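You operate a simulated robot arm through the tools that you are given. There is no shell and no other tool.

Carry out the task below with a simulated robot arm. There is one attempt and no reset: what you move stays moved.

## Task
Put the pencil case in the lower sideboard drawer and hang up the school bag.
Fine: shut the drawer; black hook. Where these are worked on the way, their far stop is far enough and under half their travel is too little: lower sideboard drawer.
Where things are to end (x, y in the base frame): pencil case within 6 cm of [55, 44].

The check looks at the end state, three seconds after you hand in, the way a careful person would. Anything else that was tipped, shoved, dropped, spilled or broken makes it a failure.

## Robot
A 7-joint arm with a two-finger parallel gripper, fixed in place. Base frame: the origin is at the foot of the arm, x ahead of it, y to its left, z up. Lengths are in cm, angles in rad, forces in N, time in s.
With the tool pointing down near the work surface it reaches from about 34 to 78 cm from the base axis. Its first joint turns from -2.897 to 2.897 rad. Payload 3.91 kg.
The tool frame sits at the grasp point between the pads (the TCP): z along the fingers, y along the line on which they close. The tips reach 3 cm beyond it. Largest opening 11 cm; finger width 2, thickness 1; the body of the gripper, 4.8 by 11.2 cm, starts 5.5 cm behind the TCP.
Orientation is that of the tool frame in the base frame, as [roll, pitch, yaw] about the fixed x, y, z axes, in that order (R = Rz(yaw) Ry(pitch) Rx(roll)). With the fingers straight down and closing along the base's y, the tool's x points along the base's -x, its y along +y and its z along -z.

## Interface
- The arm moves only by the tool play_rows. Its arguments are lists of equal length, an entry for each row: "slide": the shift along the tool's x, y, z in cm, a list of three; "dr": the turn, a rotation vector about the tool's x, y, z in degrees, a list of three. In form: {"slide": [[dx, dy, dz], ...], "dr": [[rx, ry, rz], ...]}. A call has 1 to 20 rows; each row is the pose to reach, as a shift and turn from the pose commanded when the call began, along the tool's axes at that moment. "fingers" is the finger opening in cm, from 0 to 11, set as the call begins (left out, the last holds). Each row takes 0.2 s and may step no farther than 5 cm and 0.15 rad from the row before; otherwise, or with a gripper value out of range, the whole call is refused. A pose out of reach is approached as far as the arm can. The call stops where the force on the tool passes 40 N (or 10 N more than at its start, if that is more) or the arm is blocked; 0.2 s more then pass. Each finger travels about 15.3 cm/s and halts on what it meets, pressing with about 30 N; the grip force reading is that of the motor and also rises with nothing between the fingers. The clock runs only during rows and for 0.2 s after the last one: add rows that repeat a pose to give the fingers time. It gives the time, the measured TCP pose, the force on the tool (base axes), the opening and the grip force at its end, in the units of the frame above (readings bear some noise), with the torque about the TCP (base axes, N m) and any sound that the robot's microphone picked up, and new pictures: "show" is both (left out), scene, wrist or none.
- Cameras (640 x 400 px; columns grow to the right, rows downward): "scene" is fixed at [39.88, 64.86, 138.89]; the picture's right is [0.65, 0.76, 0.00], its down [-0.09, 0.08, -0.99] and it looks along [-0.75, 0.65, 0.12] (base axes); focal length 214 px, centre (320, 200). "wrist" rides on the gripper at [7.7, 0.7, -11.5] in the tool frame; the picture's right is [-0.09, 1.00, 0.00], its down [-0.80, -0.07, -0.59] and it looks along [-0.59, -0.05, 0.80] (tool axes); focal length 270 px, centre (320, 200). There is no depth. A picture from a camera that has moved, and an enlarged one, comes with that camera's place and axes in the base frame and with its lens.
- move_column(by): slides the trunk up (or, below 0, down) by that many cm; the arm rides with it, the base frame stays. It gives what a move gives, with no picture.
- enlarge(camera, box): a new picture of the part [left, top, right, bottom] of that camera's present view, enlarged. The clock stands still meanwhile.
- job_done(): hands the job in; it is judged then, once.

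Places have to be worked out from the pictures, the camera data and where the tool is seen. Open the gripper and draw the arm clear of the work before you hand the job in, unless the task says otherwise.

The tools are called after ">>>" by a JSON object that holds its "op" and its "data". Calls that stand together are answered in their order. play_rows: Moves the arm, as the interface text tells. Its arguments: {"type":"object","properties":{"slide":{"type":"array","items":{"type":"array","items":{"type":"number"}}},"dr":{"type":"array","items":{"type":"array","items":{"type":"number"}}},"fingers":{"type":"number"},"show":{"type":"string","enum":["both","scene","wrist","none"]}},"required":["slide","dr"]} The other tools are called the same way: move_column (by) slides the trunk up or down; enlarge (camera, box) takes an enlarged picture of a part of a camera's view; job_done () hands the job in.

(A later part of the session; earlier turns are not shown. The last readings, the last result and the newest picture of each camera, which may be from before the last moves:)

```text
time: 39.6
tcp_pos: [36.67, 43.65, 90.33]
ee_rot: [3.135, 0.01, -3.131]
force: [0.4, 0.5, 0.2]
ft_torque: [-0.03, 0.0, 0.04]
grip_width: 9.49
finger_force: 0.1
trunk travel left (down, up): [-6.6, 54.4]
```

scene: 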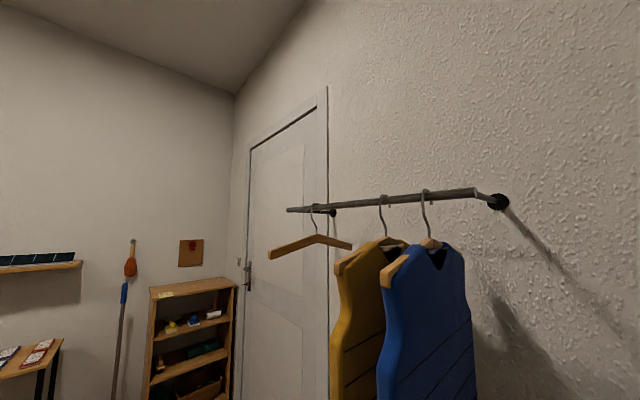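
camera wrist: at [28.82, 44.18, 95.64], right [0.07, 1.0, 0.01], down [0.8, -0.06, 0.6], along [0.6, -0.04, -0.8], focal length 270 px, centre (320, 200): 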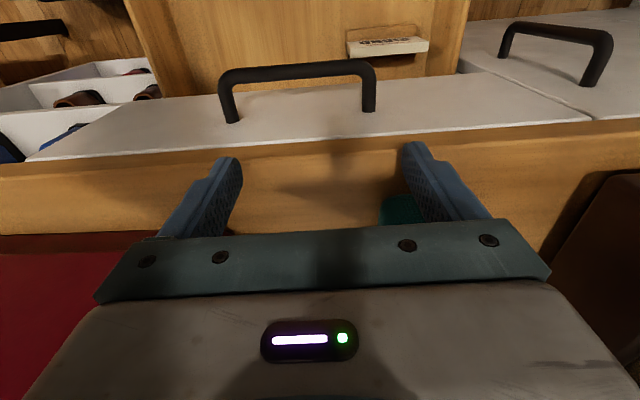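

Tilting 30° forward while moving over the near half of the pencil case, still above it.

>>> {"op": "play_rows", "data": {"slide": [[-1.2, 1.3, 0], [-2.4, 2.6, 0], [-3.6, 4, 0], [-4.8, 5.3, 0], [-6, 6.6, 0], [-6, 6.6, 0]], "dr": [[0, -6, 0], [0, -12, 0], [0, -18, 0], [0, -24, 0], [0, -30, 0], [0, -30, 0]], "show": "wrist"}}

```text
time: 41.0
tcp_pos: [42.58, 50.38, 90.48]
ee_rot: [3.133, 0.533, -3.135]
force: [-1.2, -0.3, 0.6]
ft_torque: [0.01, 0.04, 0.0]
grip_width: 9.47
finger_force: 0.0
trunk travel left (down, up): [-6.6, 54.4]
camera wrist: at [30.0, 50.74, 96.43], right [0.06, 1.0, 0.05], down [0.39, -0.07, 0.92], along [0.92, -0.04, -0.39], focal length 270 px, centre (320, 200)
```

wrist: 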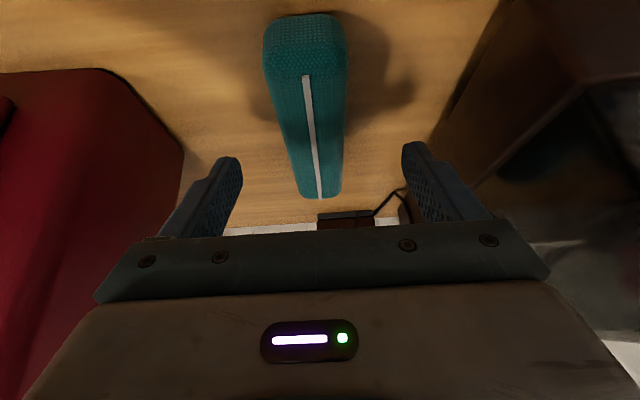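

The case lies along x from about 41 to 61, y≈49.6, 5.5 cm wide. I'll descend between its sides to about z≈83, then creep down.

>>> {"op": "play_rows", "data": {"slide": [[-0.3, -0.3, 3], [-0.6, -0.5, 6], [-0.93, -0.8, 8.6], [-0.93, -0.8, 9.2], [-0.93, -0.8, 9.2]], "dr": [[0, 0, 0], [0, 0, 0], [0, 0, 0], [0, 0, 0], [0, 0, 0]], "show": "wrist"}}

```text
time: 42.2
tcp_pos: [47.78, 49.6, 83.14]
ee_rot: [3.131, 0.534, -3.133]
force: [-5.7, -1.0, 8.9]
ft_torque: [-0.46, 0.13, -0.26]
grip_width: 9.47
finger_force: 0.0
trunk travel left (down, up): [-6.6, 54.4]
camera wrist: at [35.35, 50.07, 89.13], right [0.06, 1.0, 0.05], down [0.39, -0.07, 0.92], along [0.92, -0.04, -0.39], focal length 270 px, centre (320, 200)
```

wrist: 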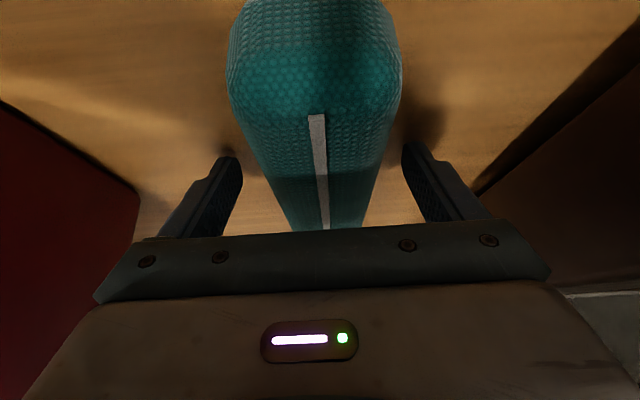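

The tips just touch the sideboard top (z≈80). I'll lift 0.5 cm and close on the case.

>>> {"op": "play_rows", "data": {"slide": [[-0.25, 0, -0.43], [-0.25, 0, -0.43]], "dr": [[0, 0, 0], [0, 0, 0]], "show": "none"}}

>>> {"op": "play_rows", "data": {"slide": [[0, 0, 0], [0, 0, 0], [0, 0, 0], [0, 0, 0]], "dr": [[0, 0, 0], [0, 0, 0], [0, 0, 0], [0, 0, 0]], "fingers": 0, "show": "wrist"}}

```text
time: 42.8
tcp_pos: [47.97, 49.66, 83.39]
ee_rot: [3.132, 0.531, -3.132]
force: [-0.4, -0.7, 0.8]
ft_torque: [0.01, -0.04, 0.0]
grip_width: 9.48
finger_force: 0.1
trunk travel left (down, up): [-6.6, 54.4]
```

```text
time: 43.8
tcp_pos: [47.97, 49.63, 83.43]
ee_rot: [3.132, 0.532, -3.132]
force: [-0.4, 0.6, 0.6]
ft_torque: [-0.01, 0.05, -0.06]
grip_width: 4.98
finger_force: 29.7
trunk travel left (down, up): [-6.6, 54.4]
camera wrist: at [35.49, 50.11, 89.45], right [0.06, 1.0, 0.05], down [0.39, -0.07, 0.92], along [0.92, -0.04, -0.39], focal length 270 px, centre (320, 200)
```

wrist: 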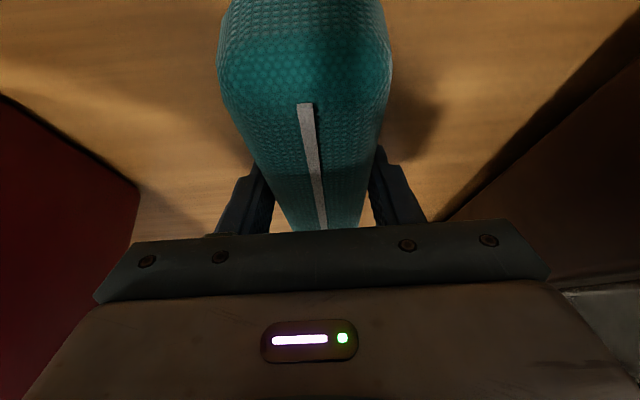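

Gripped at 5 cm width. Lifting about 5 cm with a slight backward move, keeping the same tilt so the case stays level.

>>> {"op": "play_rows", "data": {"slide": [[-0.5, 0, -0.86], [-1.0, 0, -1.72], [-1.1, 0, -3.1], [-1.2, 0, -4.5], [-0.8, 0, -5.3], [-0.8, 0, -5.3]], "dr": [[0, 0, 0], [0, 0, 0], [0, 0, 0], [0, 0, 0], [0, 0, 0], [0, 0, 0]], "show": "wrist"}}

```text
time: 45.2
tcp_pos: [45.99, 49.71, 88.52]
ee_rot: [3.134, 0.532, -3.132]
force: [0.6, 0.5, -0.8]
ft_torque: [0.01, 0.0, 0.02]
grip_width: 4.95
finger_force: 29.4
trunk travel left (down, up): [-6.6, 54.4]
camera wrist: at [33.57, 50.16, 94.54], right [0.06, 1.0, 0.05], down [0.39, -0.07, 0.92], along [0.92, -0.04, -0.39], focal length 270 px, centre (320, 200)
```

wrist: 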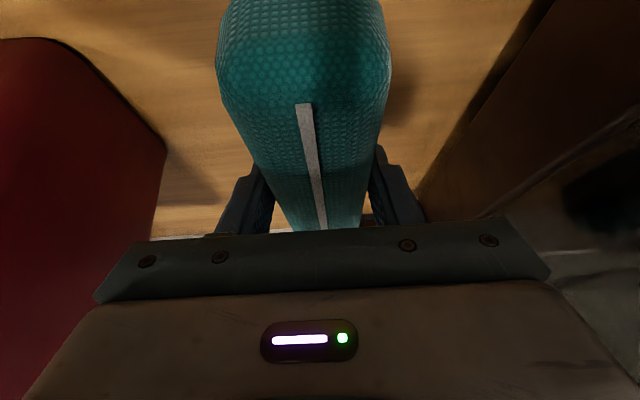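

The case is held firmly and level. Moving it back and over the open drawer.

>>> {"op": "play_rows", "data": {"slide": [[3, 0, -1.8], [6.4, 0, -3.8], [9.5, -1, -5.6], [12.5, -2.5, -7.4], [15.5, -4, -9.15], [18.5, -5.5, -10.9], [21, -6.8, -12.4], [22.4, -7.2, -13.2], [22.4, -7.2, -13.2]], "dr": [[0, 0, 0], [0, 0, 0], [0, 0, 0], [0, 0, 0], [0, 0, 0], [0, 0, 0], [0, 0, 0], [0, 0, 0], [0, 0, 0]], "show": "wrist"}}

```text
time: 47.2
tcp_pos: [20.24, 41.98, 88.29]
ee_rot: [3.133, 0.532, -3.134]
force: [-0.3, 0.7, -1.7]
ft_torque: [0.02, 0.01, 0.01]
grip_width: 4.95
finger_force: 29.6
trunk travel left (down, up): [-6.6, 54.4]
camera wrist: at [7.61, 42.44, 94.31], right [0.06, 1.0, 0.05], down [0.39, -0.07, 0.92], along [0.92, -0.04, -0.39], focal length 270 px, centre (320, 200)
```

wrist: 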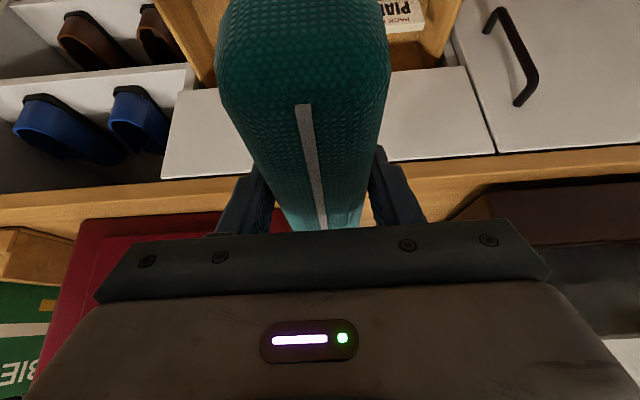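

Shifting 1.7 cm back to keep the case's far end clear of the upper handle, then descending to z≈67.

>>> {"op": "play_rows", "data": {"slide": [[2.0, 0.5, 0], [4.04, 0.5, 3.43], [6.07, 0.5, 6.87], [8.1, 0.5, 10.3], [10.1, 0.5, 13.76], [12.3, 0.5, 17.46], [12.3, 0.5, 17.46]], "dr": [[0, 0, 0], [0, 0, 0], [0, 0, 0], [0, 0, 0], [0, 0, 0], [0, 0, 0], [0, 0, 0]], "show": "wrist"}}

```text
time: 48.8
tcp_pos: [18.58, 42.85, 66.98]
ee_rot: [3.134, 0.532, -3.133]
force: [0.1, -0.8, -1.2]
ft_torque: [0.0, 0.0, 0.04]
grip_width: 4.97
finger_force: 30.3
trunk travel left (down, up): [-6.6, 54.4]
camera wrist: at [5.98, 43.12, 73.0], right [0.06, 1.0, 0.05], down [0.39, -0.07, 0.92], along [0.92, -0.04, -0.39], focal length 270 px, centre (320, 200)
```

wrist: 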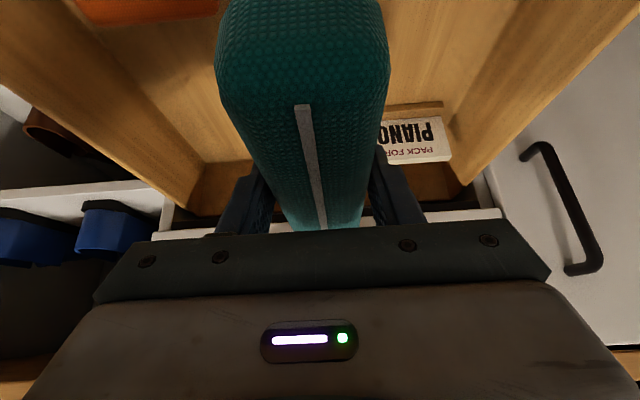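

Drawer interior is clear beneath: card to the right/back, orange item left. Shifting 5 cm forward beneath the upper handle, then lowering to just above the floor.

>>> {"op": "play_rows", "data": {"slide": [[-1.9, 0, 1.7], [-3.8, 0, 3.4], [-2.27, 0, 5.98], [-0.24, 0, 9.43], [1.28, 0, 12.0], [1.28, 0, 12.0]], "dr": [[0, 0, 0], [0, 0, 0], [0, 0, 0], [0, 0, 0], [0, 0, 0], [0, 0, 0]], "show": "wrist"}}

```text
time: 50.2
tcp_pos: [23.35, 42.34, 55.9]
ee_rot: [3.132, 0.532, -3.132]
force: [-0.4, -0.2, -0.8]
ft_torque: [-0.01, 0.01, 0.04]
grip_width: 4.98
finger_force: 29.8
trunk travel left (down, up): [-6.6, 54.4]
camera wrist: at [10.78, 42.78, 61.96], right [0.06, 1.0, 0.05], down [0.39, -0.07, 0.92], along [0.92, -0.04, -0.39], focal length 270 px, centre (320, 200)
```

wrist: 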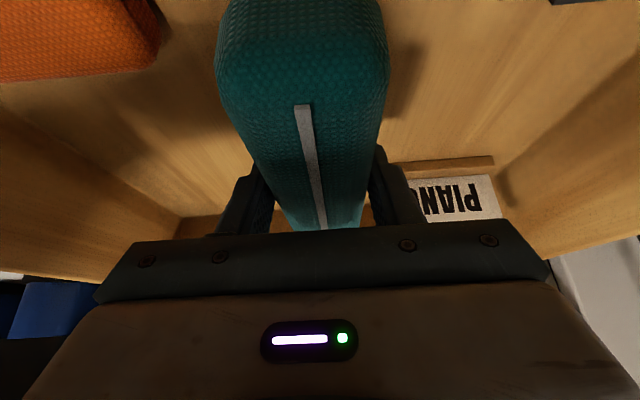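

Now creeping down: first 1.6 cm, watching the force.

>>> {"op": "play_rows", "data": {"slide": [[0.2, 0, 0.34], [0.41, 0, 0.69], [0.61, 0, 1.03], [0.81, 0, 1.38], [0.81, 0, 1.38]], "dr": [[0, 0, 0], [0, 0, 0], [0, 0, 0], [0, 0, 0], [0, 0, 0]], "show": "none"}}

>>> {"op": "play_rows", "data": {"slide": [[0.15, 0, 0.26], [0.3, 0, 0.52], [0.3, 0, 0.52]], "dr": [[0, 0, 0], [0, 0, 0], [0, 0, 0]], "show": "none"}}

```text
time: 51.4
tcp_pos: [23.4, 42.5, 54.35]
ee_rot: [3.134, 0.533, -3.135]
force: [0.3, 0.6, 0.0]
ft_torque: [0.01, -0.01, -0.02]
grip_width: 4.95
finger_force: 29.4
trunk travel left (down, up): [-6.6, 54.4]
```

```text
time: 52.2
tcp_pos: [23.48, 42.53, 53.83]
ee_rot: [3.133, 0.533, -3.134]
force: [0.6, 0.1, -1.4]
ft_torque: [-0.03, 0.02, -0.01]
grip_width: 4.96
finger_force: 29.9
trunk travel left (down, up): [-6.6, 54.4]
```

No contact yet at z=53.8. Creeping further in small steps.

>>> {"op": "play_rows", "data": {"slide": [[0.13, 0, 0.21], [0.25, 0, 0.43], [0.38, 0, 0.65], [0.38, 0, 0.65]], "dr": [[0, 0, 0], [0, 0, 0], [0, 0, 0], [0, 0, 0]], "show": "wrist"}}

```text
time: 53.2
tcp_pos: [23.28, 42.4, 53.08]
ee_rot: [3.133, 0.534, -3.133]
force: [-0.4, -0.4, -0.8]
ft_torque: [0.03, 0.03, 0.01]
grip_width: 4.95
finger_force: 30.0
trunk travel left (down, up): [-6.6, 54.4]
camera wrist: at [10.91, 42.9, 59.02], right [0.06, 1.0, 0.05], down [0.39, -0.07, 0.92], along [0.92, -0.04, -0.39], focal length 270 px, centre (320, 200)
```

wrist: 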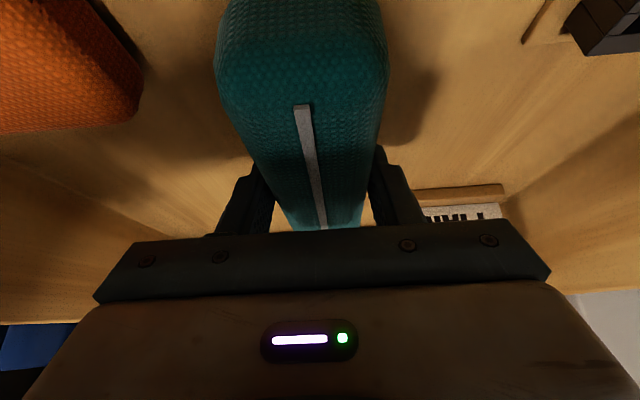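

Still free. Continuing the slow descent.

>>> {"op": "play_rows", "data": {"slide": [[0.13, 0, 0.21], [0.25, 0, 0.43], [0.38, 0, 0.65], [0.38, 0, 0.65]], "dr": [[0, 0, 0], [0, 0, 0], [0, 0, 0], [0, 0, 0]], "show": "none"}}

>>> {"op": "play_rows", "data": {"slide": [[0.13, 0, 0.21], [0.25, 0, 0.43], [0.38, 0, 0.65], [0.38, 0, 0.65]], "dr": [[0, 0, 0], [0, 0, 0], [0, 0, 0], [0, 0, 0]], "show": "none"}}

```text
time: 54.2
tcp_pos: [23.45, 42.46, 52.58]
ee_rot: [3.128, 0.536, -3.135]
force: [3.0, 1.6, 30.3]
ft_torque: [-0.76, 0.56, -0.31]
grip_width: 4.97
finger_force: 29.8
trunk travel left (down, up): [-6.6, 54.4]
```

```text
time: 54.5
tcp_pos: [23.55, 42.5, 52.56]
ee_rot: [3.125, 0.537, -3.136]
force: [-1.7, -6.6, 18.9]
ft_torque: [-0.67, 0.31, -0.07]
grip_width: 5.01
finger_force: 29.8
trunk travel left (down, up): [-6.6, 54.4]
stopped in row 1: the force on the tool passed its limit at 44 N (the readings are from after the stop); the commanded pose is now the measured one
```

The case has touched the drawer floor. Opening the fingers moderately to release it.

>>> {"op": "play_rows", "data": {"slide": [[-0.05, 0, -0.1], [-0.05, 0, -0.1], [-0.05, 0, -0.1]], "dr": [[0, 0, 0], [0, 0, 0], [0, 0, 0]], "fingers": 7.6, "show": "wrist"}}

```text
time: 55.3
tcp_pos: [23.47, 42.47, 52.39]
ee_rot: [3.126, 0.536, -3.133]
force: [3.5, -0.4, -1.0]
ft_torque: [0.01, -0.1, 0.01]
grip_width: 7.62
finger_force: 0.1
trunk travel left (down, up): [-6.6, 54.4]
camera wrist: at [10.91, 42.98, 58.45], right [0.06, 1.0, 0.06], down [0.39, -0.08, 0.92], along [0.92, -0.04, -0.39], focal length 270 px, centre (320, 200)
```

wrist: 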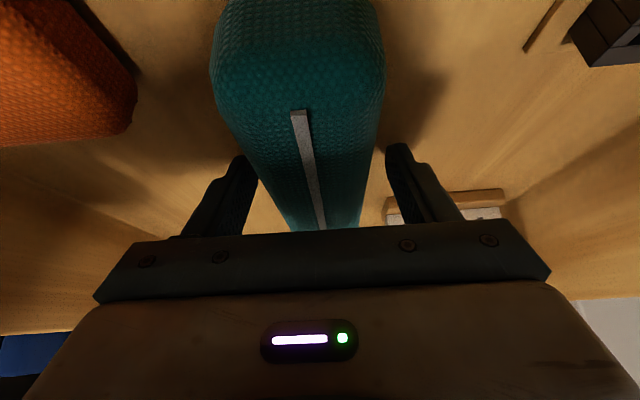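

The pencil case rests in the drawer (closed-frame centre ≈(57.5, 42.4), within tolerance). I'll lift the gripper out, up and back.

>>> {"op": "play_rows", "data": {"slide": [[-1.0, 0, -1.72], [-2.5, 0, -4.3], [-3.2, 0, -7.4], [-4.37, 0, -11.35], [-3.82, 0, -16.3], [-2.33, 0, -20.68], [-0.16, 0, -24.86], [-0.16, 0, -24.86]], "dr": [[0, 0, 0], [0, 0, 0], [0, 0, 0], [0, 0, 0], [0, 0, 0], [0, 0, 0], [0, 0, 0], [0, 0, 0]], "show": "wrist"}}

```text
time: 57.1
tcp_pos: [10.82, 42.03, 74.01]
ee_rot: [3.127, 0.535, -3.135]
force: [0.2, 0.5, 0.2]
ft_torque: [0.01, 0.05, -0.04]
grip_width: 7.62
finger_force: 0.0
trunk travel left (down, up): [-6.6, 54.4]
camera wrist: at [-1.72, 42.49, 79.96], right [0.06, 1.0, 0.06], down [0.39, -0.08, 0.92], along [0.92, -0.04, -0.39], focal length 270 px, centre (320, 200)
```

wrist: 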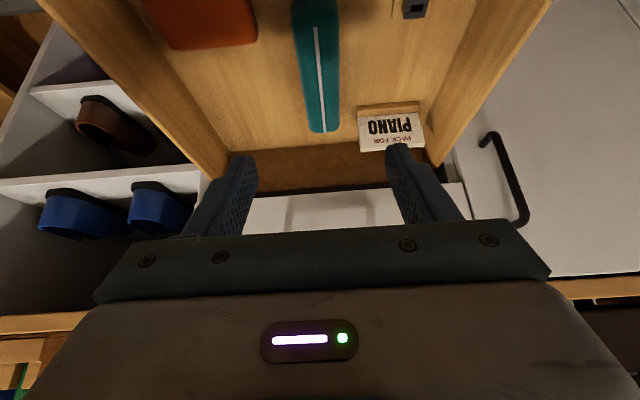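

The case sits at x≈15–34, y≈42 in the open drawer, clear of the card. Now reorienting the tool toward the handle (tilted, fingers closing vertically) while moving in front of the drawer.

>>> {"op": "play_rows", "data": {"slide": [[1.15, 0, -0.48], [2.3, 0, -0.97], [3.44, 0, -1.45], [4.6, 0, -1.93], [5.7, 0, -2.4], [6.9, 0, -2.9], [8.0, 0, -3.4], [9.2, 0, -3.9], [10.3, 0, -4.35], [11.5, 0, -4.8], [12.6, 0, -5.3], [13.76, 0, -5.8], [13.76, 0, -5.8]], "dr": [[1.61, -1.61, -7.37], [3.2, -3.2, -14.7], [4.8, -4.8, -22.1], [6.4, -6.4, -29.5], [8.0, -8.0, -36.8], [9.65, -9.65, -44.2], [11.3, -11.3, -51.6], [12.9, -12.9, -58.9], [14.5, -14.5, -66.3], [16.1, -16.1, -73.7], [17.7, -17.7, -81], [19.3, -19.3, -88.4], [19.3, -19.3, -88.4]], "fingers": 4, "show": "wrist"}}

```text
time: 59.9
tcp_pos: [-3.83, 41.97, 71.81]
ee_rot: [-2.177, 0.012, -1.557]
force: [0.4, -0.3, -0.1]
ft_torque: [-0.01, 0.0, -0.01]
grip_width: 3.99
finger_force: 0.1
trunk travel left (down, up): [-6.6, 54.4]
camera wrist: at [-13.59, 34.03, 77.79], right [-0.57, 0.09, -0.82], down [-0.46, 0.79, 0.41], along [0.68, 0.61, -0.41], focal length 270 px, centre (320, 200)
```

wrist: 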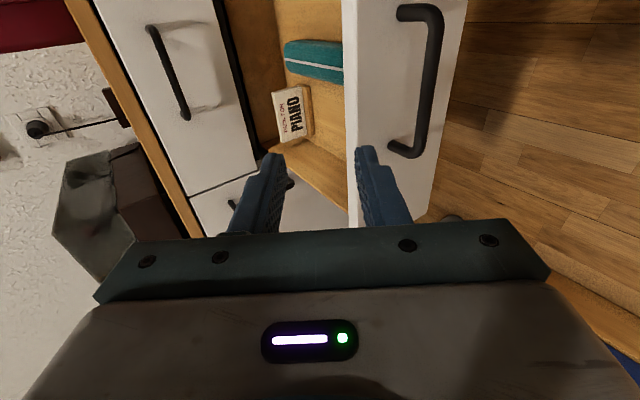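

Lined up above and in front of the handle. Moving down to the pre-grasp point in front of the bar.

>>> {"op": "play_rows", "data": {"slide": [[0, 2.4, 0.3], [0, 4.8, 1.2], [0, 7.2, 2.4], [0, 9.6, 3.73], [0, 9.6, 3.73]], "dr": [[0, 0, 0], [0, 0, 0], [0, 0, 0], [0, 0, 0], [0, 0, 0]], "show": "wrist"}}

```text
time: 61.1
tcp_pos: [-6.32, 41.98, 61.87]
ee_rot: [-2.176, 0.013, -1.558]
force: [-0.7, 0.6, 0.0]
ft_torque: [0.01, -0.02, 0.0]
grip_width: 4.02
finger_force: 0.0
trunk travel left (down, up): [-6.6, 54.4]
camera wrist: at [-16.04, 34.02, 67.8], right [-0.57, 0.09, -0.82], down [-0.46, 0.79, 0.41], along [0.68, 0.61, -0.41], focal length 270 px, centre (320, 200)
```

wrist: 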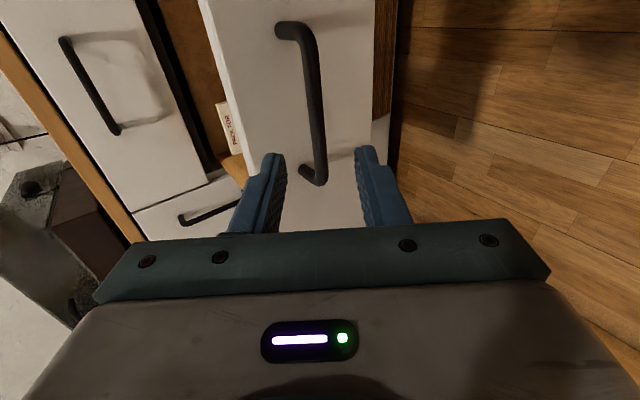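

Same alignment as when I released. Advancing 7 cm and closing on the bar.

>>> {"op": "play_rows", "data": {"slide": [[0, 0, 2], [0, 0, 4], [0, 0, 6], [0, 0, 7], [0, 0, 7]], "dr": [[0, 0, 0], [0, 0, 0], [0, 0, 0], [0, 0, 0], [0, 0, 0]], "show": "none"}}

>>> {"op": "play_rows", "data": {"slide": [[0, 0, 0], [0, 0, 0], [0, 0, 0]], "dr": [[0, 0, 0], [0, 0, 0], [0, 0, 0]], "fingers": 0, "show": "wrist"}}

```text
time: 62.3
tcp_pos: [-0.57, 42.11, 57.96]
ee_rot: [-2.176, 0.012, -1.559]
force: [-0.6, -0.7, 0.6]
ft_torque: [0.0, 0.01, -0.03]
grip_width: 4.01
finger_force: 0.0
trunk travel left (down, up): [-6.6, 54.4]
```

```text
time: 63.1
tcp_pos: [-0.39, 42.11, 58.18]
ee_rot: [-2.174, 0.018, -1.562]
force: [17.2, 6.8, 33.7]
ft_torque: [-0.42, -0.83, -0.45]
grip_width: 1.16
finger_force: 45.2
trunk travel left (down, up): [-6.6, 54.4]
camera wrist: at [-10.22, 34.19, 63.99], right [-0.56, 0.1, -0.82], down [-0.46, 0.79, 0.41], along [0.69, 0.61, -0.4], focal length 270 px, centre (320, 200)
```

wrist: 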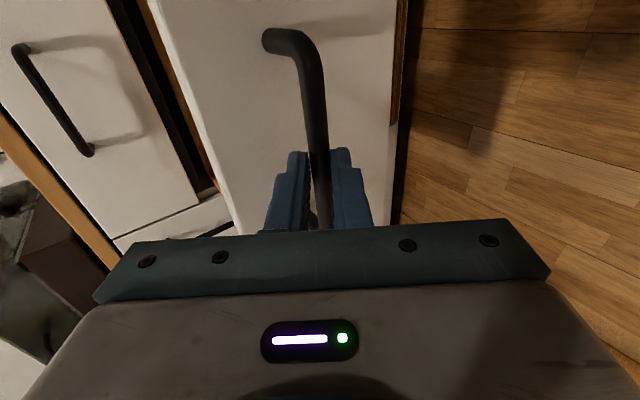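

Gripped. Now pushing the drawer in gently (~6 cm/s), with a slight lift to relieve the vertical load.

>>> {"op": "play_rows", "data": {"slide": [[0, -0.2, -0.14], [0, -0.49, 0.27], [0.01, -0.95, 0.93], [0.02, -1.6, 1.87], [0.04, -2.3, 2.87], [0.05, -3.0, 3.87], [0.07, -3.7, 4.87], [0.08, -4.4, 5.87], [0.1, -5.1, 6.9], [0.11, -5.8, 7.9], [0.13, -6.5, 8.9], [0.14, -7.2, 9.9], [0.16, -7.9, 10.9], [0.18, -8.6, 11.95], [0.2, -9.3, 12.95]], "dr": [[0, 0, 0], [0, 0, 0], [0, 0, 0], [0, 0, 0], [0, 0, 0], [0, 0, 0], [0, 0, 0], [0, 0, 0], [0, 0, 0], [0, 0, 0], [0, 0, 0], [0, 0, 0], [0, 0, 0], [0, 0, 0], [0, 0, 0]], "show": "wrist"}}

```text
time: 66.3
tcp_pos: [15.49, 42.09, 58.19]
ee_rot: [-2.178, 0.01, -1.558]
force: [-0.4, -12.1, -21.7]
ft_torque: [0.52, 0.4, 0.24]
grip_width: 1.17
finger_force: 44.4
trunk travel left (down, up): [-6.6, 54.4]
camera wrist: at [5.62, 34.19, 64.11], right [-0.57, 0.09, -0.82], down [-0.46, 0.79, 0.41], along [0.68, 0.6, -0.41], focal length 270 px, centre (320, 200)
```

wrist: 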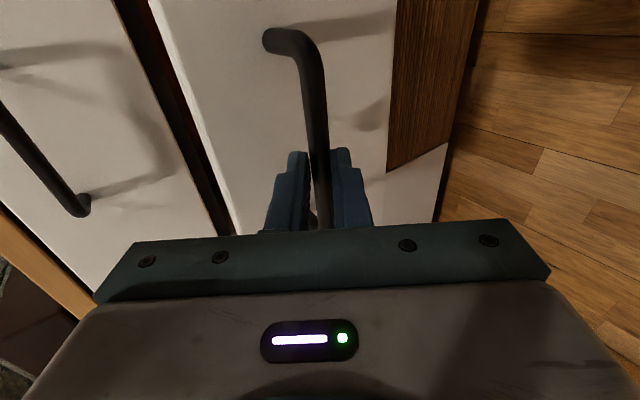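

Halfway. Continuing at the same pace toward closed (grip reading at closed was x≈32.05).

>>> {"op": "play_rows", "data": {"slide": [[0, 0.12, 0.09], [0, -0.16, 0.5], [0.02, -0.73, 1.32], [0.03, -1.42, 2.3], [0.05, -2.1, 3.3], [0.06, -2.8, 4.3], [0.08, -3.5, 5.3], [0.09, -4.2, 6.3], [0.11, -4.9, 7.3], [0.12, -5.6, 8.3], [0.14, -6.3, 9.3], [0.15, -7.0, 10.3], [0.17, -7.7, 11.3], [0.19, -8.4, 12.3], [0.2, -8.8, 12.9], [0.2, -9.0, 13.2]], "dr": [[0, 0, 0], [0, 0, 0], [0, 0, 0], [0, 0, 0], [0, 0, 0], [0, 0, 0], [0, 0, 0], [0, 0, 0], [0, 0, 0], [0, 0, 0], [0, 0, 0], [0, 0, 0], [0, 0, 0], [0, 0, 0], [0, 0, 0], [0, 0, 0]], "show": "wrist"}}

```text
time: 69.7
tcp_pos: [31.33, 42.09, 58.21]
ee_rot: [-2.176, 0.012, -1.558]
force: [1.5, -1.6, -3.7]
ft_torque: [0.67, 0.02, 0.75]
grip_width: 1.21
finger_force: 44.9
trunk travel left (down, up): [-6.6, 54.4]
camera wrist: at [21.67, 34.17, 64.07], right [-0.57, 0.09, -0.82], down [-0.46, 0.79, 0.41], along [0.68, 0.61, -0.41], focal length 270 px, centre (320, 200)
```

wrist: 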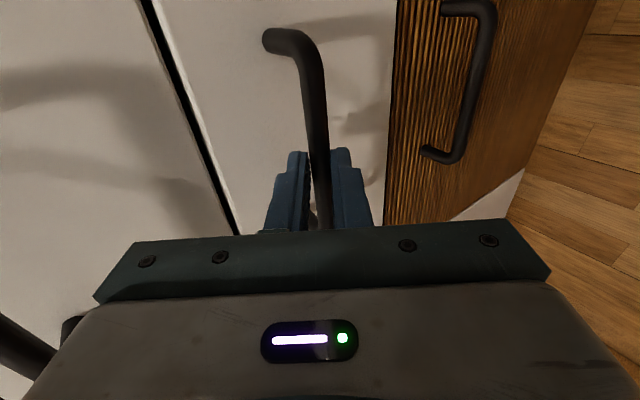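

Nearly shut. Now pushing in small steps until it meets its stop.

>>> {"op": "play_rows", "data": {"slide": [[0, -0.14, 0.2], [0, -0.28, 0.41], [0, -0.43, 0.62], [0, -0.57, 0.82], [0, -0.71, 1.03], [0, -0.85, 1.23]], "dr": [[0, 0, 0], [0, 0, 0], [0, 0, 0], [0, 0, 0], [0, 0, 0], [0, 0, 0]], "show": "wrist"}}

```text
time: 70.6
tcp_pos: [31.64, 42.15, 58.23]
ee_rot: [-2.182, 0.013, -1.555]
force: [-26.5, -7.9, 14.1]
ft_torque: [-0.28, 0.13, -0.76]
grip_width: 1.18
finger_force: 44.7
trunk travel left (down, up): [-6.6, 54.4]
stopped in row 4: the force on the tool passed its limit at 41 N (the readings are from after the stop); the commanded pose is now the measured one
camera wrist: at [21.94, 34.15, 64.1], right [-0.57, 0.09, -0.82], down [-0.46, 0.79, 0.41], along [0.68, 0.61, -0.41], focal length 270 px, centre (320, 200)
```

wrist: 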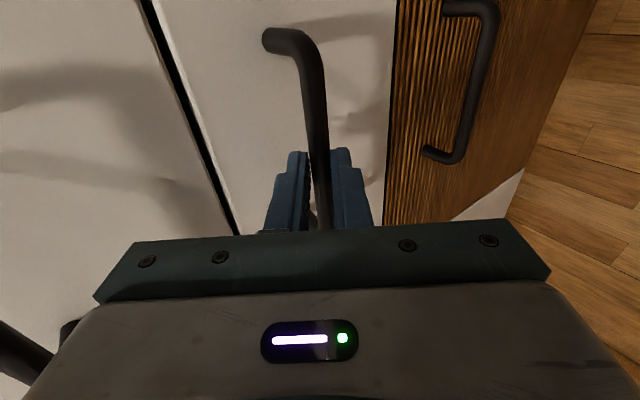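

Travel back is 32.0 cm – the drawer is shut. Releasing the handle and backing off.

>>> {"op": "play_rows", "data": {"slide": [[0, 0, 0], [0, 0, 0], [0, 0, -2], [0, 0, -4.5], [0, 0, -7], [0, 0, -10], [0, 0, -13], [0, 0, -13]], "dr": [[0, 0, 0], [0, 0, 0], [0, 0, 0], [0, 0, 0], [0, 0, 0], [0, 0, 0], [0, 0, 0], [0, 0, 0]], "fingers": 4, "show": "wrist"}}

```text
time: 72.4
tcp_pos: [21.28, 41.82, 65.57]
ee_rot: [-2.18, 0.01, -1.559]
force: [0.6, 0.3, -0.4]
ft_torque: [-0.05, -0.05, -0.03]
grip_width: 4.02
finger_force: 0.1
trunk travel left (down, up): [-6.6, 54.4]
camera wrist: at [11.59, 33.92, 71.47], right [-0.57, 0.09, -0.82], down [-0.46, 0.79, 0.41], along [0.68, 0.61, -0.41], focal length 270 px, centre (320, 200)
```

wrist: 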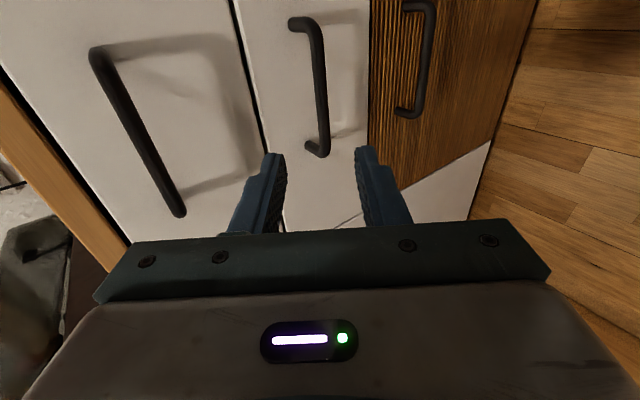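

The lower drawer is flush with the upper one. Now raising the trunk to work on the bag.

>>> {"op": "move_column", "data": {"by": 42}}

>>> {"op": "enlarge", "data": {"camera": "wrist", "box": [0, 0, 640, 400]}}

```text
refused: 42 is not a number from -40 to 40
```

```text
1.00 times, centred on (320, 200) of wrist (not enlarged: the box is as wide or as high as the picture)
camera zoom: at [11.59, 33.92, 71.47], right [-0.57, 0.09, -0.82], down [-0.46, 0.79, 0.41], along [0.68, 0.61, -0.41], focal length 270 px, centre (320, 200)
```

zoom: 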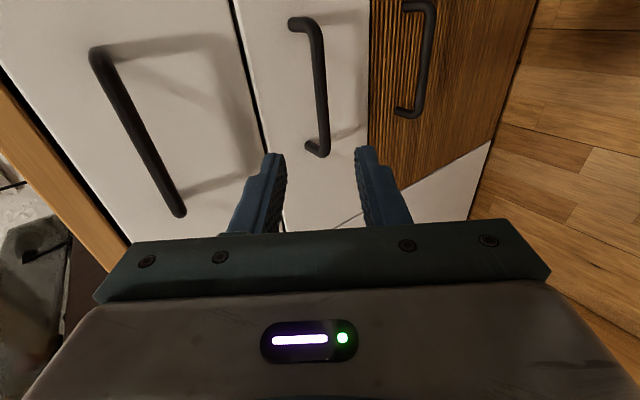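

The limit per call is 40 cm; raising by 40.

>>> {"op": "move_column", "data": {"by": 40}}

>>> {"op": "enlarge", "data": {"camera": "wrist", "box": [0, 0, 640, 400]}}

```text
time: 76.2
tcp_pos: [21.29, 41.85, 105.47]
ee_rot: [-2.182, 0.011, -1.557]
force: [0.4, -0.7, -0.9]
ft_torque: [-0.03, 0.0, -0.01]
grip_width: 4.03
finger_force: 0.0
trunk travel left (down, up): [-46.6, 14.4]
```

```text
1.00 times, centred on (320, 200) of wrist (not enlarged: the box is as wide or as high as the picture)
camera zoom: at [11.62, 33.93, 111.45], right [-0.57, 0.09, -0.82], down [-0.46, 0.79, 0.41], along [0.68, 0.61, -0.41], focal length 270 px, centre (320, 200)
```

zoom: 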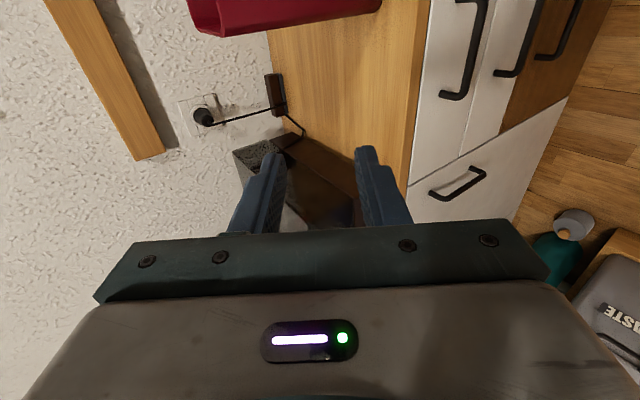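

Free now – the open drawer was the obstruction. Next I rotate the tool to face the wall (fingers closing along y) and move in front of the bag to measure its handle and the hook.

>>> {"op": "play_rows", "data": {"slide": [[1.5, -1.82, 0.43], [3, -3.63, 0.85], [4.5, -5.45, 1.28], [6, -7.27, 1.7], [7.5, -9.1, 2.13], [9, -10.9, 2.55], [10.5, -12.7, 2.98], [12, -14.5, 3.4], [13.5, -16.35, 3.83], [15, -18.2, 4.25], [16.5, -20, 4.7], [18, -21.8, 5.1], [18, -21.8, 5.1]], "dr": [[-0.67, 0.67, 7.5], [-1.3, 1.3, 15], [-2, 2, 22.4], [-2.7, 2.7, 29.9], [-3.3, 3.3, 37.4], [-4, 4, 44.9], [-4.7, 4.7, 52.3], [-5.3, 5.3, 59.8], [-6, 6, 67.3], [-6.7, 6.7, 74.8], [-7.3, 7.3, 82.2], [-8, 8, 89.7], [-8, 8, 89.7]], "fingers": 10.9, "show": "wrist"}}

```text
time: 79.0
tcp_pos: [38.32, 23.84, 120.31]
ee_rot: [3.126, 0.784, -3.141]
force: [-0.2, -1.1, -0.6]
ft_torque: [0.0, -0.02, -0.05]
grip_width: 10.91
finger_force: 0.0
trunk travel left (down, up): [-46.6, 14.4]
camera wrist: at [24.63, 24.34, 122.97], right [0.05, 1.0, 0.07], down [0.15, -0.08, 0.99], along [0.99, -0.04, -0.15], focal length 270 px, centre (320, 200)
```

wrist: 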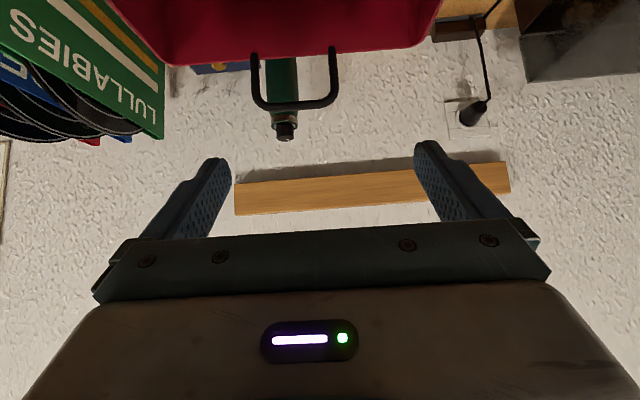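

Good view of the handle, bottle and board. Enlarging for measurement.

>>> {"op": "enlarge", "data": {"camera": "wrist", "box": [200, 20, 400, 145]}}

>>> {"op": "enlarge", "data": {"camera": "wrist", "box": [180, 0, 500, 200]}}

```text
3.20 times, centred on (300, 82) of wrist
camera zoom: at [24.63, 24.34, 122.97], right [0.05, 1.0, 0.07], down [0.15, -0.08, 0.99], along [0.99, -0.04, -0.15], focal length 865 px, centre (384, 576)
```

zoom: 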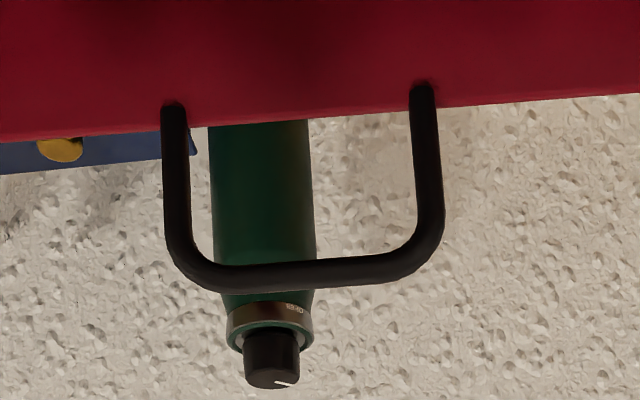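

```text
2.00 times, centred on (340, 100) of wrist
camera zoom: at [24.63, 24.34, 122.97], right [0.05, 1.0, 0.07], down [0.15, -0.08, 0.99], along [0.99, -0.04, -0.15], focal length 541 px, centre (280, 400)
```

zoom: 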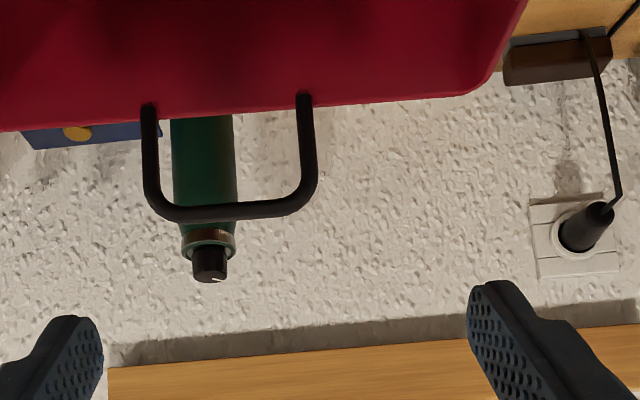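

The handle is a rigid U: legs at y≈16.6 and 25.7 (outer width ≈10 cm, inner ≈8), plane x≈53, bar z≈107, rim z≈101.5. It fits just inside my 11 cm opening. I'll raise up and tilt to measure the hook precisely and test reach there before lifting the bag.

>>> {"op": "move_column", "data": {"by": 14}}

>>> {"op": "play_rows", "data": {"slide": [[-1.7, -1, 1.7], [-3.4, -2, 3.4], [-5.1, -3, 5.1], [-6.8, -4, 6.8], [-6.8, -4, 6.8]], "dr": [[0, -5, 0], [0, -10, 0], [0, -15, 0], [0, -20, 0], [0, -20, 0]], "show": "wrist"}}

```text
time: 80.7
tcp_pos: [38.18, 23.95, 134.28]
ee_rot: [3.125, 0.782, -3.14]
force: [-0.1, -0.3, 0.3]
ft_torque: [0.01, -0.01, -0.02]
grip_width: 10.88
finger_force: 0.1
trunk travel left (down, up): [-60.6, 0.4]
```

```text
time: 81.9
tcp_pos: [47.96, 19.75, 133.98]
ee_rot: [3.114, 1.133, 3.131]
force: [0.1, -0.2, 0.3]
ft_torque: [-0.04, -0.01, 0.02]
grip_width: 10.91
finger_force: 0.2
trunk travel left (down, up): [-60.6, 0.4]
camera wrist: at [34.2, 20.4, 132.0], right [0.02, 1.0, 0.09], down [-0.2, -0.08, 0.98], along [0.98, -0.04, 0.19], focal length 270 px, centre (320, 200)
```

wrist: 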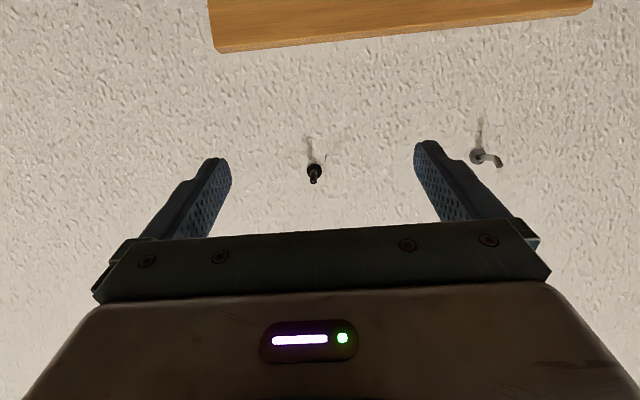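

>>> {"op": "enlarge", "data": {"camera": "wrist", "box": [280, 140, 344, 200]}}

>>> {"op": "enlarge", "data": {"camera": "wrist", "box": [450, 110, 530, 185]}}

```text
6.67 times, centred on (312, 170) of wrist
camera zoom: at [34.2, 20.4, 132.0], right [0.02, 1.0, 0.09], down [-0.2, -0.08, 0.98], along [0.98, -0.04, 0.19], focal length 1802 px, centre (373, 400)
```

zoom: 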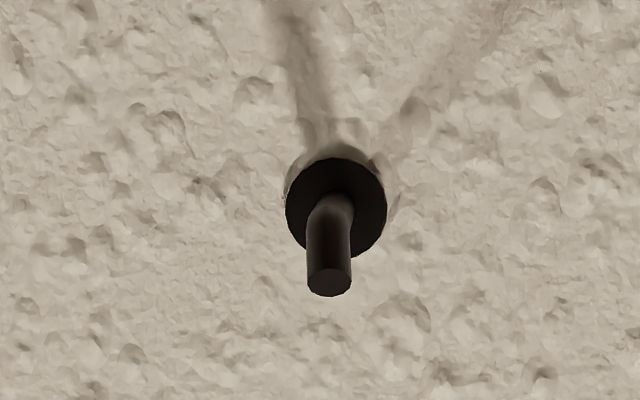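

```text
5.33 times, centred on (490, 148) of wrist
camera zoom: at [34.2, 20.4, 132.0], right [0.02, 1.0, 0.09], down [-0.2, -0.08, 0.98], along [0.98, -0.04, 0.19], focal length 1442 px, centre (-587, 480)
```

zoom: 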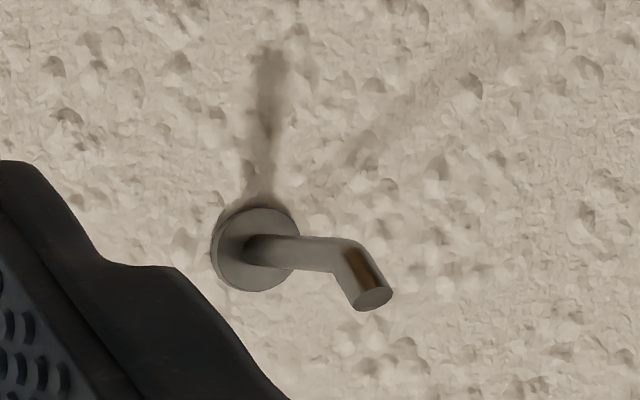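

Triangulated more exactly: wall x≈80, black hook at y≈18.05, peg axis z≈136, running from the wall to x≈75, its upturned tip ending at (73.9, 137.2); board front x≈78, top z≈116. I'll test reach near the hook with an empty open gripper at 55° tilt, keeping the peg between the fingers.

>>> {"op": "play_rows", "data": {"slide": [[-2.6, -0.37, 2.75], [-5.2, -0.73, 5.5], [-7.8, -1.1, 8.2], [-10.5, -1.46, 11.0], [-13.07, -1.83, 13.73], [-13.07, -1.83, 13.73]], "dr": [[0.2, 2, 0], [0.4, 4, 0], [0.6, 6, -0.1], [0.8, 8, -0.1], [1.05, 9.94, -0.17], [1.05, 9.94, -0.17]], "show": "wrist"}}

```text
time: 83.3
tcp_pos: [65.8, 18.38, 140.13]
ee_rot: [-3.14, 0.958, 3.141]
force: [0.3, 1.0, -0.5]
ft_torque: [-0.04, 0.02, 0.02]
grip_width: 10.91
finger_force: 0.2
trunk travel left (down, up): [-60.6, 0.4]
camera wrist: at [51.96, 19.02, 140.51], right [0.05, 1.0, 0.07], down [-0.03, -0.07, 1.0], along [1.0, -0.05, 0.02], focal length 270 px, centre (320, 200)
```

wrist: 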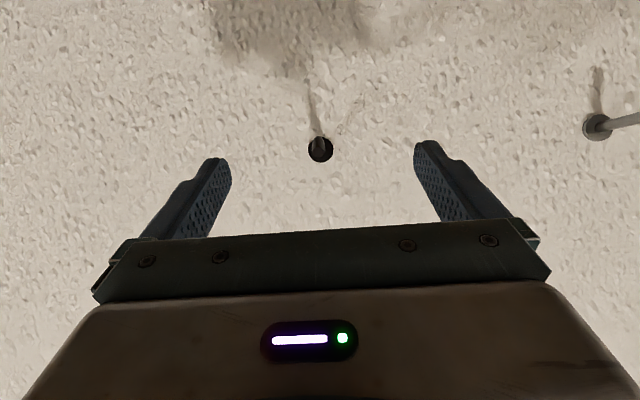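

>>> {"op": "enlarge", "data": {"camera": "wrist", "box": [280, 110, 360, 190]}}

```text
5.00 times, centred on (320, 150) of wrist
camera zoom: at [51.96, 19.02, 140.51], right [0.05, 1.0, 0.07], down [-0.03, -0.07, 1.0], along [1.0, -0.05, 0.02], focal length 1351 px, centre (320, 450)
```

zoom: 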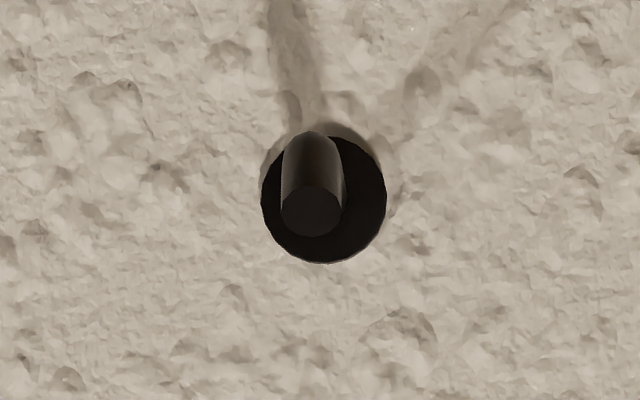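

Refined: hook y≈18.0, peg axis z≈136.0, tip end (73.7, 137.1), wall ≈79.9. Testing reach to the actual hanging pose (75.4, 18, 138) with the peg passing between the open fingers.

>>> {"op": "play_rows", "data": {"slide": [[-1, -0.1, 2.25], [-1.95, -0.2, 4.5], [-2.9, -0.3, 6.75], [-3.88, -0.35, 9.0], [-3.88, -0.35, 9.0]], "dr": [[0, 0, 0], [0, 0, 0], [0, 0, 0], [0, 0, 0], [0, 0, 0]], "show": "wrist"}}

```text
time: 84.5
tcp_pos: [75.39, 18.0, 138.37]
ee_rot: [-3.141, 0.959, -3.141]
force: [1.4, -0.7, -0.1]
ft_torque: [0.01, 0.01, -0.04]
grip_width: 10.91
finger_force: 0.1
trunk travel left (down, up): [-60.6, 0.4]
camera wrist: at [61.55, 18.63, 138.56], right [0.05, 1.0, 0.07], down [-0.03, -0.07, 1.0], along [1.0, -0.05, 0.02], focal length 270 px, centre (320, 200)
```

wrist: 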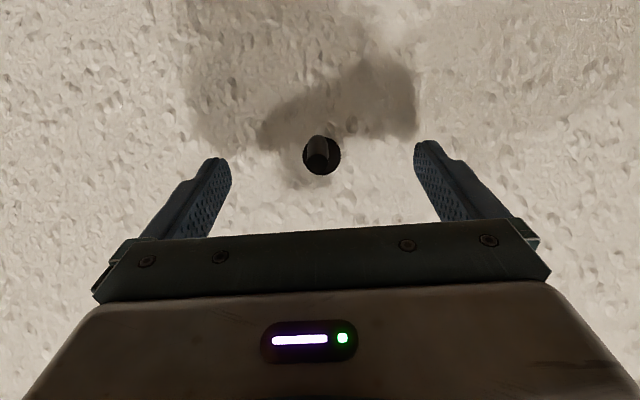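

The hanging pose is reachable and the hook is centred. Backing off, then I'll lower the trunk by 33 cm so that the grasp and the hang use the same arm height.

>>> {"op": "play_rows", "data": {"slide": [[1.56, 0, -3.72], [3.1, 0.3, -7.4], [4.7, 0.7, -11.2], [6.2, 1.2, -14.9], [7.8, 1.7, -18.6], [9.4, 2.2, -22.3], [10.9, 2.7, -26], [12.5, 3.1, -29.8], [14.05, 3.15, -33.5], [14.05, 3.15, -33.5]], "dr": [[0, 0, 0], [0, 0, 0], [0, 0, 0], [0, 0, 0], [0, 0, 0], [0, 0, 0], [0, 0, 0], [0, 0, 0], [0, 0, 0], [0, 0, 0]], "show": "none"}}

>>> {"op": "move_column", "data": {"by": -33}}

>>> {"op": "enlarge", "data": {"camera": "wrist", "box": [0, 0, 640, 400]}}

```text
time: 86.7
tcp_pos: [40.15, 21.15, 146.17]
ee_rot: [-3.137, 0.957, 3.141]
force: [-0.3, -0.3, 0.0]
ft_torque: [0.03, -0.02, 0.0]
grip_width: 10.91
finger_force: 0.0
trunk travel left (down, up): [-60.6, 0.4]
```

```text
time: 89.9
tcp_pos: [39.9, 21.25, 113.17]
ee_rot: [-3.14, 0.957, -3.141]
force: [-0.1, 0.8, -0.1]
ft_torque: [0.05, -0.01, 0.02]
grip_width: 10.91
finger_force: 0.1
trunk travel left (down, up): [-27.6, 33.4]
```

```text
1.00 times, centred on (320, 200) of wrist (not enlarged: the box is as wide or as high as the picture)
camera zoom: at [26.13, 21.89, 113.45], right [0.05, 1.0, 0.07], down [-0.03, -0.07, 1.0], along [1.0, -0.05, 0.02], focal length 270 px, centre (320, 200)
```

zoom: 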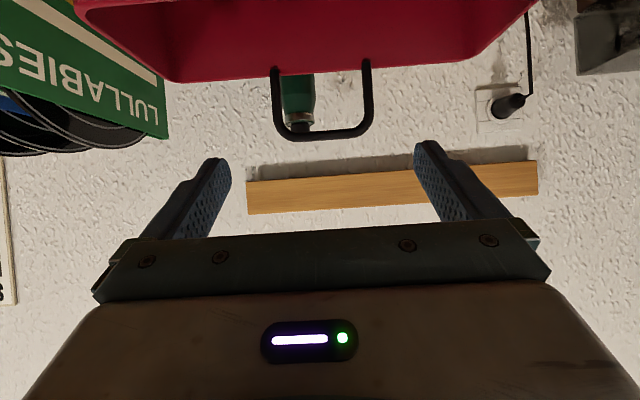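

>>> {"op": "enlarge", "data": {"camera": "wrist", "box": [250, 40, 410, 140]}}

>>> {"op": "enlarge", "data": {"camera": "wrist", "box": [60, 0, 560, 160]}}

```text
4.00 times, centred on (330, 90) of wrist
camera zoom: at [26.13, 21.89, 113.45], right [0.05, 1.0, 0.07], down [-0.03, -0.07, 1.0], along [1.0, -0.05, 0.02], focal length 1081 px, centre (280, 640)
```

zoom: 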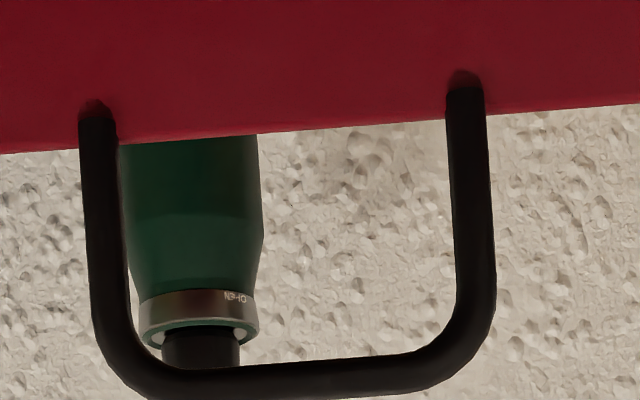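

```text
1.28 times, centred on (310, 80) of wrist
camera zoom: at [26.13, 21.89, 113.45], right [0.05, 1.0, 0.07], down [-0.03, -0.07, 1.0], along [1.0, -0.05, 0.02], focal length 346 px, centre (333, 354)
```

zoom: 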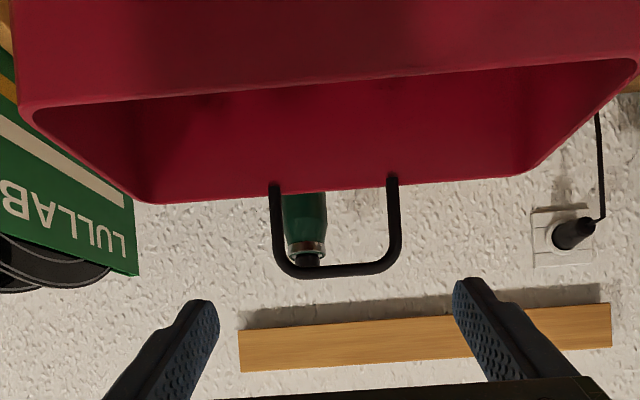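

Handle refined: centre y≈21.3, plane x≈53.1, bar z≈107.5, legs straight up to z≈105. I open fully and advance along the tool axis, stopping short to check that the handle fits between the fingers.

>>> {"op": "play_rows", "data": {"slide": [[0, 0, 3], [0, 0.05, 6], [0, 0.1, 9], [0, 0.1, 9]], "dr": [[0, 0, 0], [0, 0, 0], [0, 0, 0], [0, 0, 0]], "fingers": 11, "show": "wrist"}}

>>> {"op": "enlarge", "data": {"camera": "wrist", "box": [160, 40, 480, 240]}}

```text
time: 90.9
tcp_pos: [47.23, 21.26, 108.09]
ee_rot: [-3.14, 0.959, -3.141]
force: [0.5, -0.7, 0.1]
ft_torque: [0.03, -0.02, 0.01]
grip_width: 10.99
finger_force: 0.1
trunk travel left (down, up): [-27.6, 33.4]
camera wrist: at [33.44, 21.88, 108.37], right [0.05, 1.0, 0.07], down [-0.03, -0.07, 1.0], along [1.0, -0.05, 0.02], focal length 270 px, centre (320, 200)
```

wrist: 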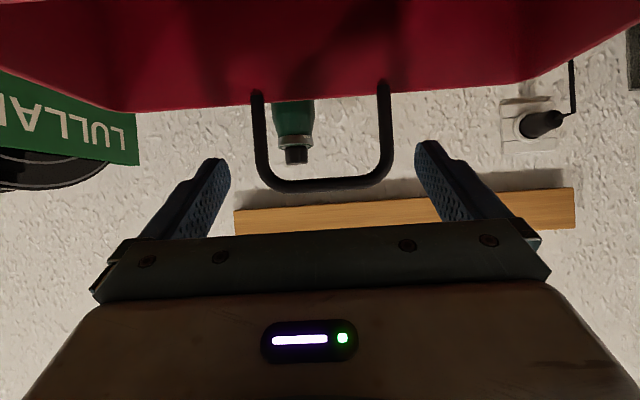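

```text
2.00 times, centred on (320, 140) of wrist
camera zoom: at [33.44, 21.88, 108.37], right [0.05, 1.0, 0.07], down [-0.03, -0.07, 1.0], along [1.0, -0.05, 0.02], focal length 541 px, centre (320, 320)
```

zoom: 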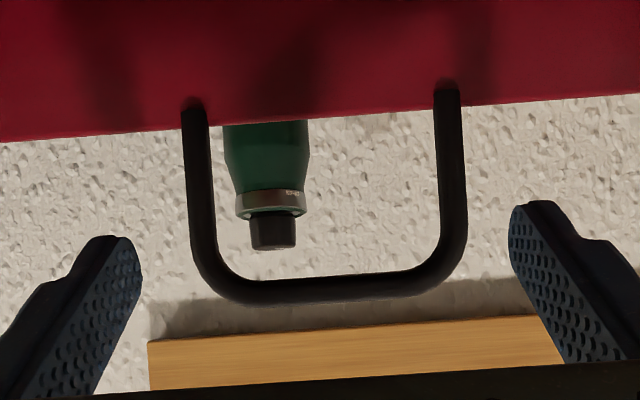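

The handle (centre y≈21.27) sits squarely between the fingers (centre y=21.26) with ~0.4 cm clearance each side. Advancing further in small steps.

>>> {"op": "play_rows", "data": {"slide": [[0, 0, 0.8], [0, 0, 1.6], [0, 0, 2.4], [0, 0, 2.4]], "dr": [[0, 0, 0], [0, 0, 0], [0, 0, 0], [0, 0, 0]], "show": "wrist"}}

>>> {"op": "enlarge", "data": {"camera": "wrist", "box": [160, 40, 480, 240]}}

```text
time: 91.9
tcp_pos: [49.34, 21.27, 106.53]
ee_rot: [-3.141, 0.959, 3.141]
force: [-0.1, -0.1, 0.6]
ft_torque: [0.02, 0.03, 0.01]
grip_width: 10.98
finger_force: 0.0
trunk travel left (down, up): [-27.6, 33.4]
camera wrist: at [35.37, 21.94, 106.92], right [0.05, 1.0, 0.07], down [-0.03, -0.07, 1.0], along [1.0, -0.05, 0.02], focal length 270 px, centre (320, 200)
```

wrist: 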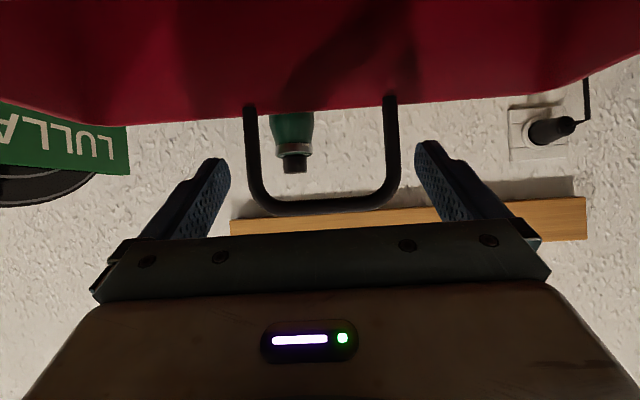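

```text
2.00 times, centred on (320, 140) of wrist
camera zoom: at [35.37, 21.94, 106.92], right [0.05, 1.0, 0.07], down [-0.03, -0.07, 1.0], along [1.0, -0.05, 0.02], focal length 541 px, centre (320, 320)
```

zoom: 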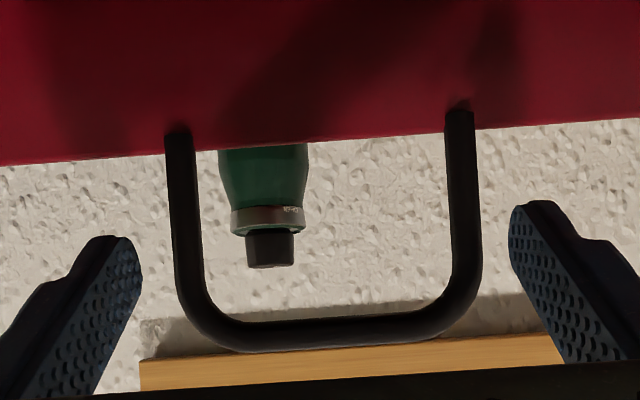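

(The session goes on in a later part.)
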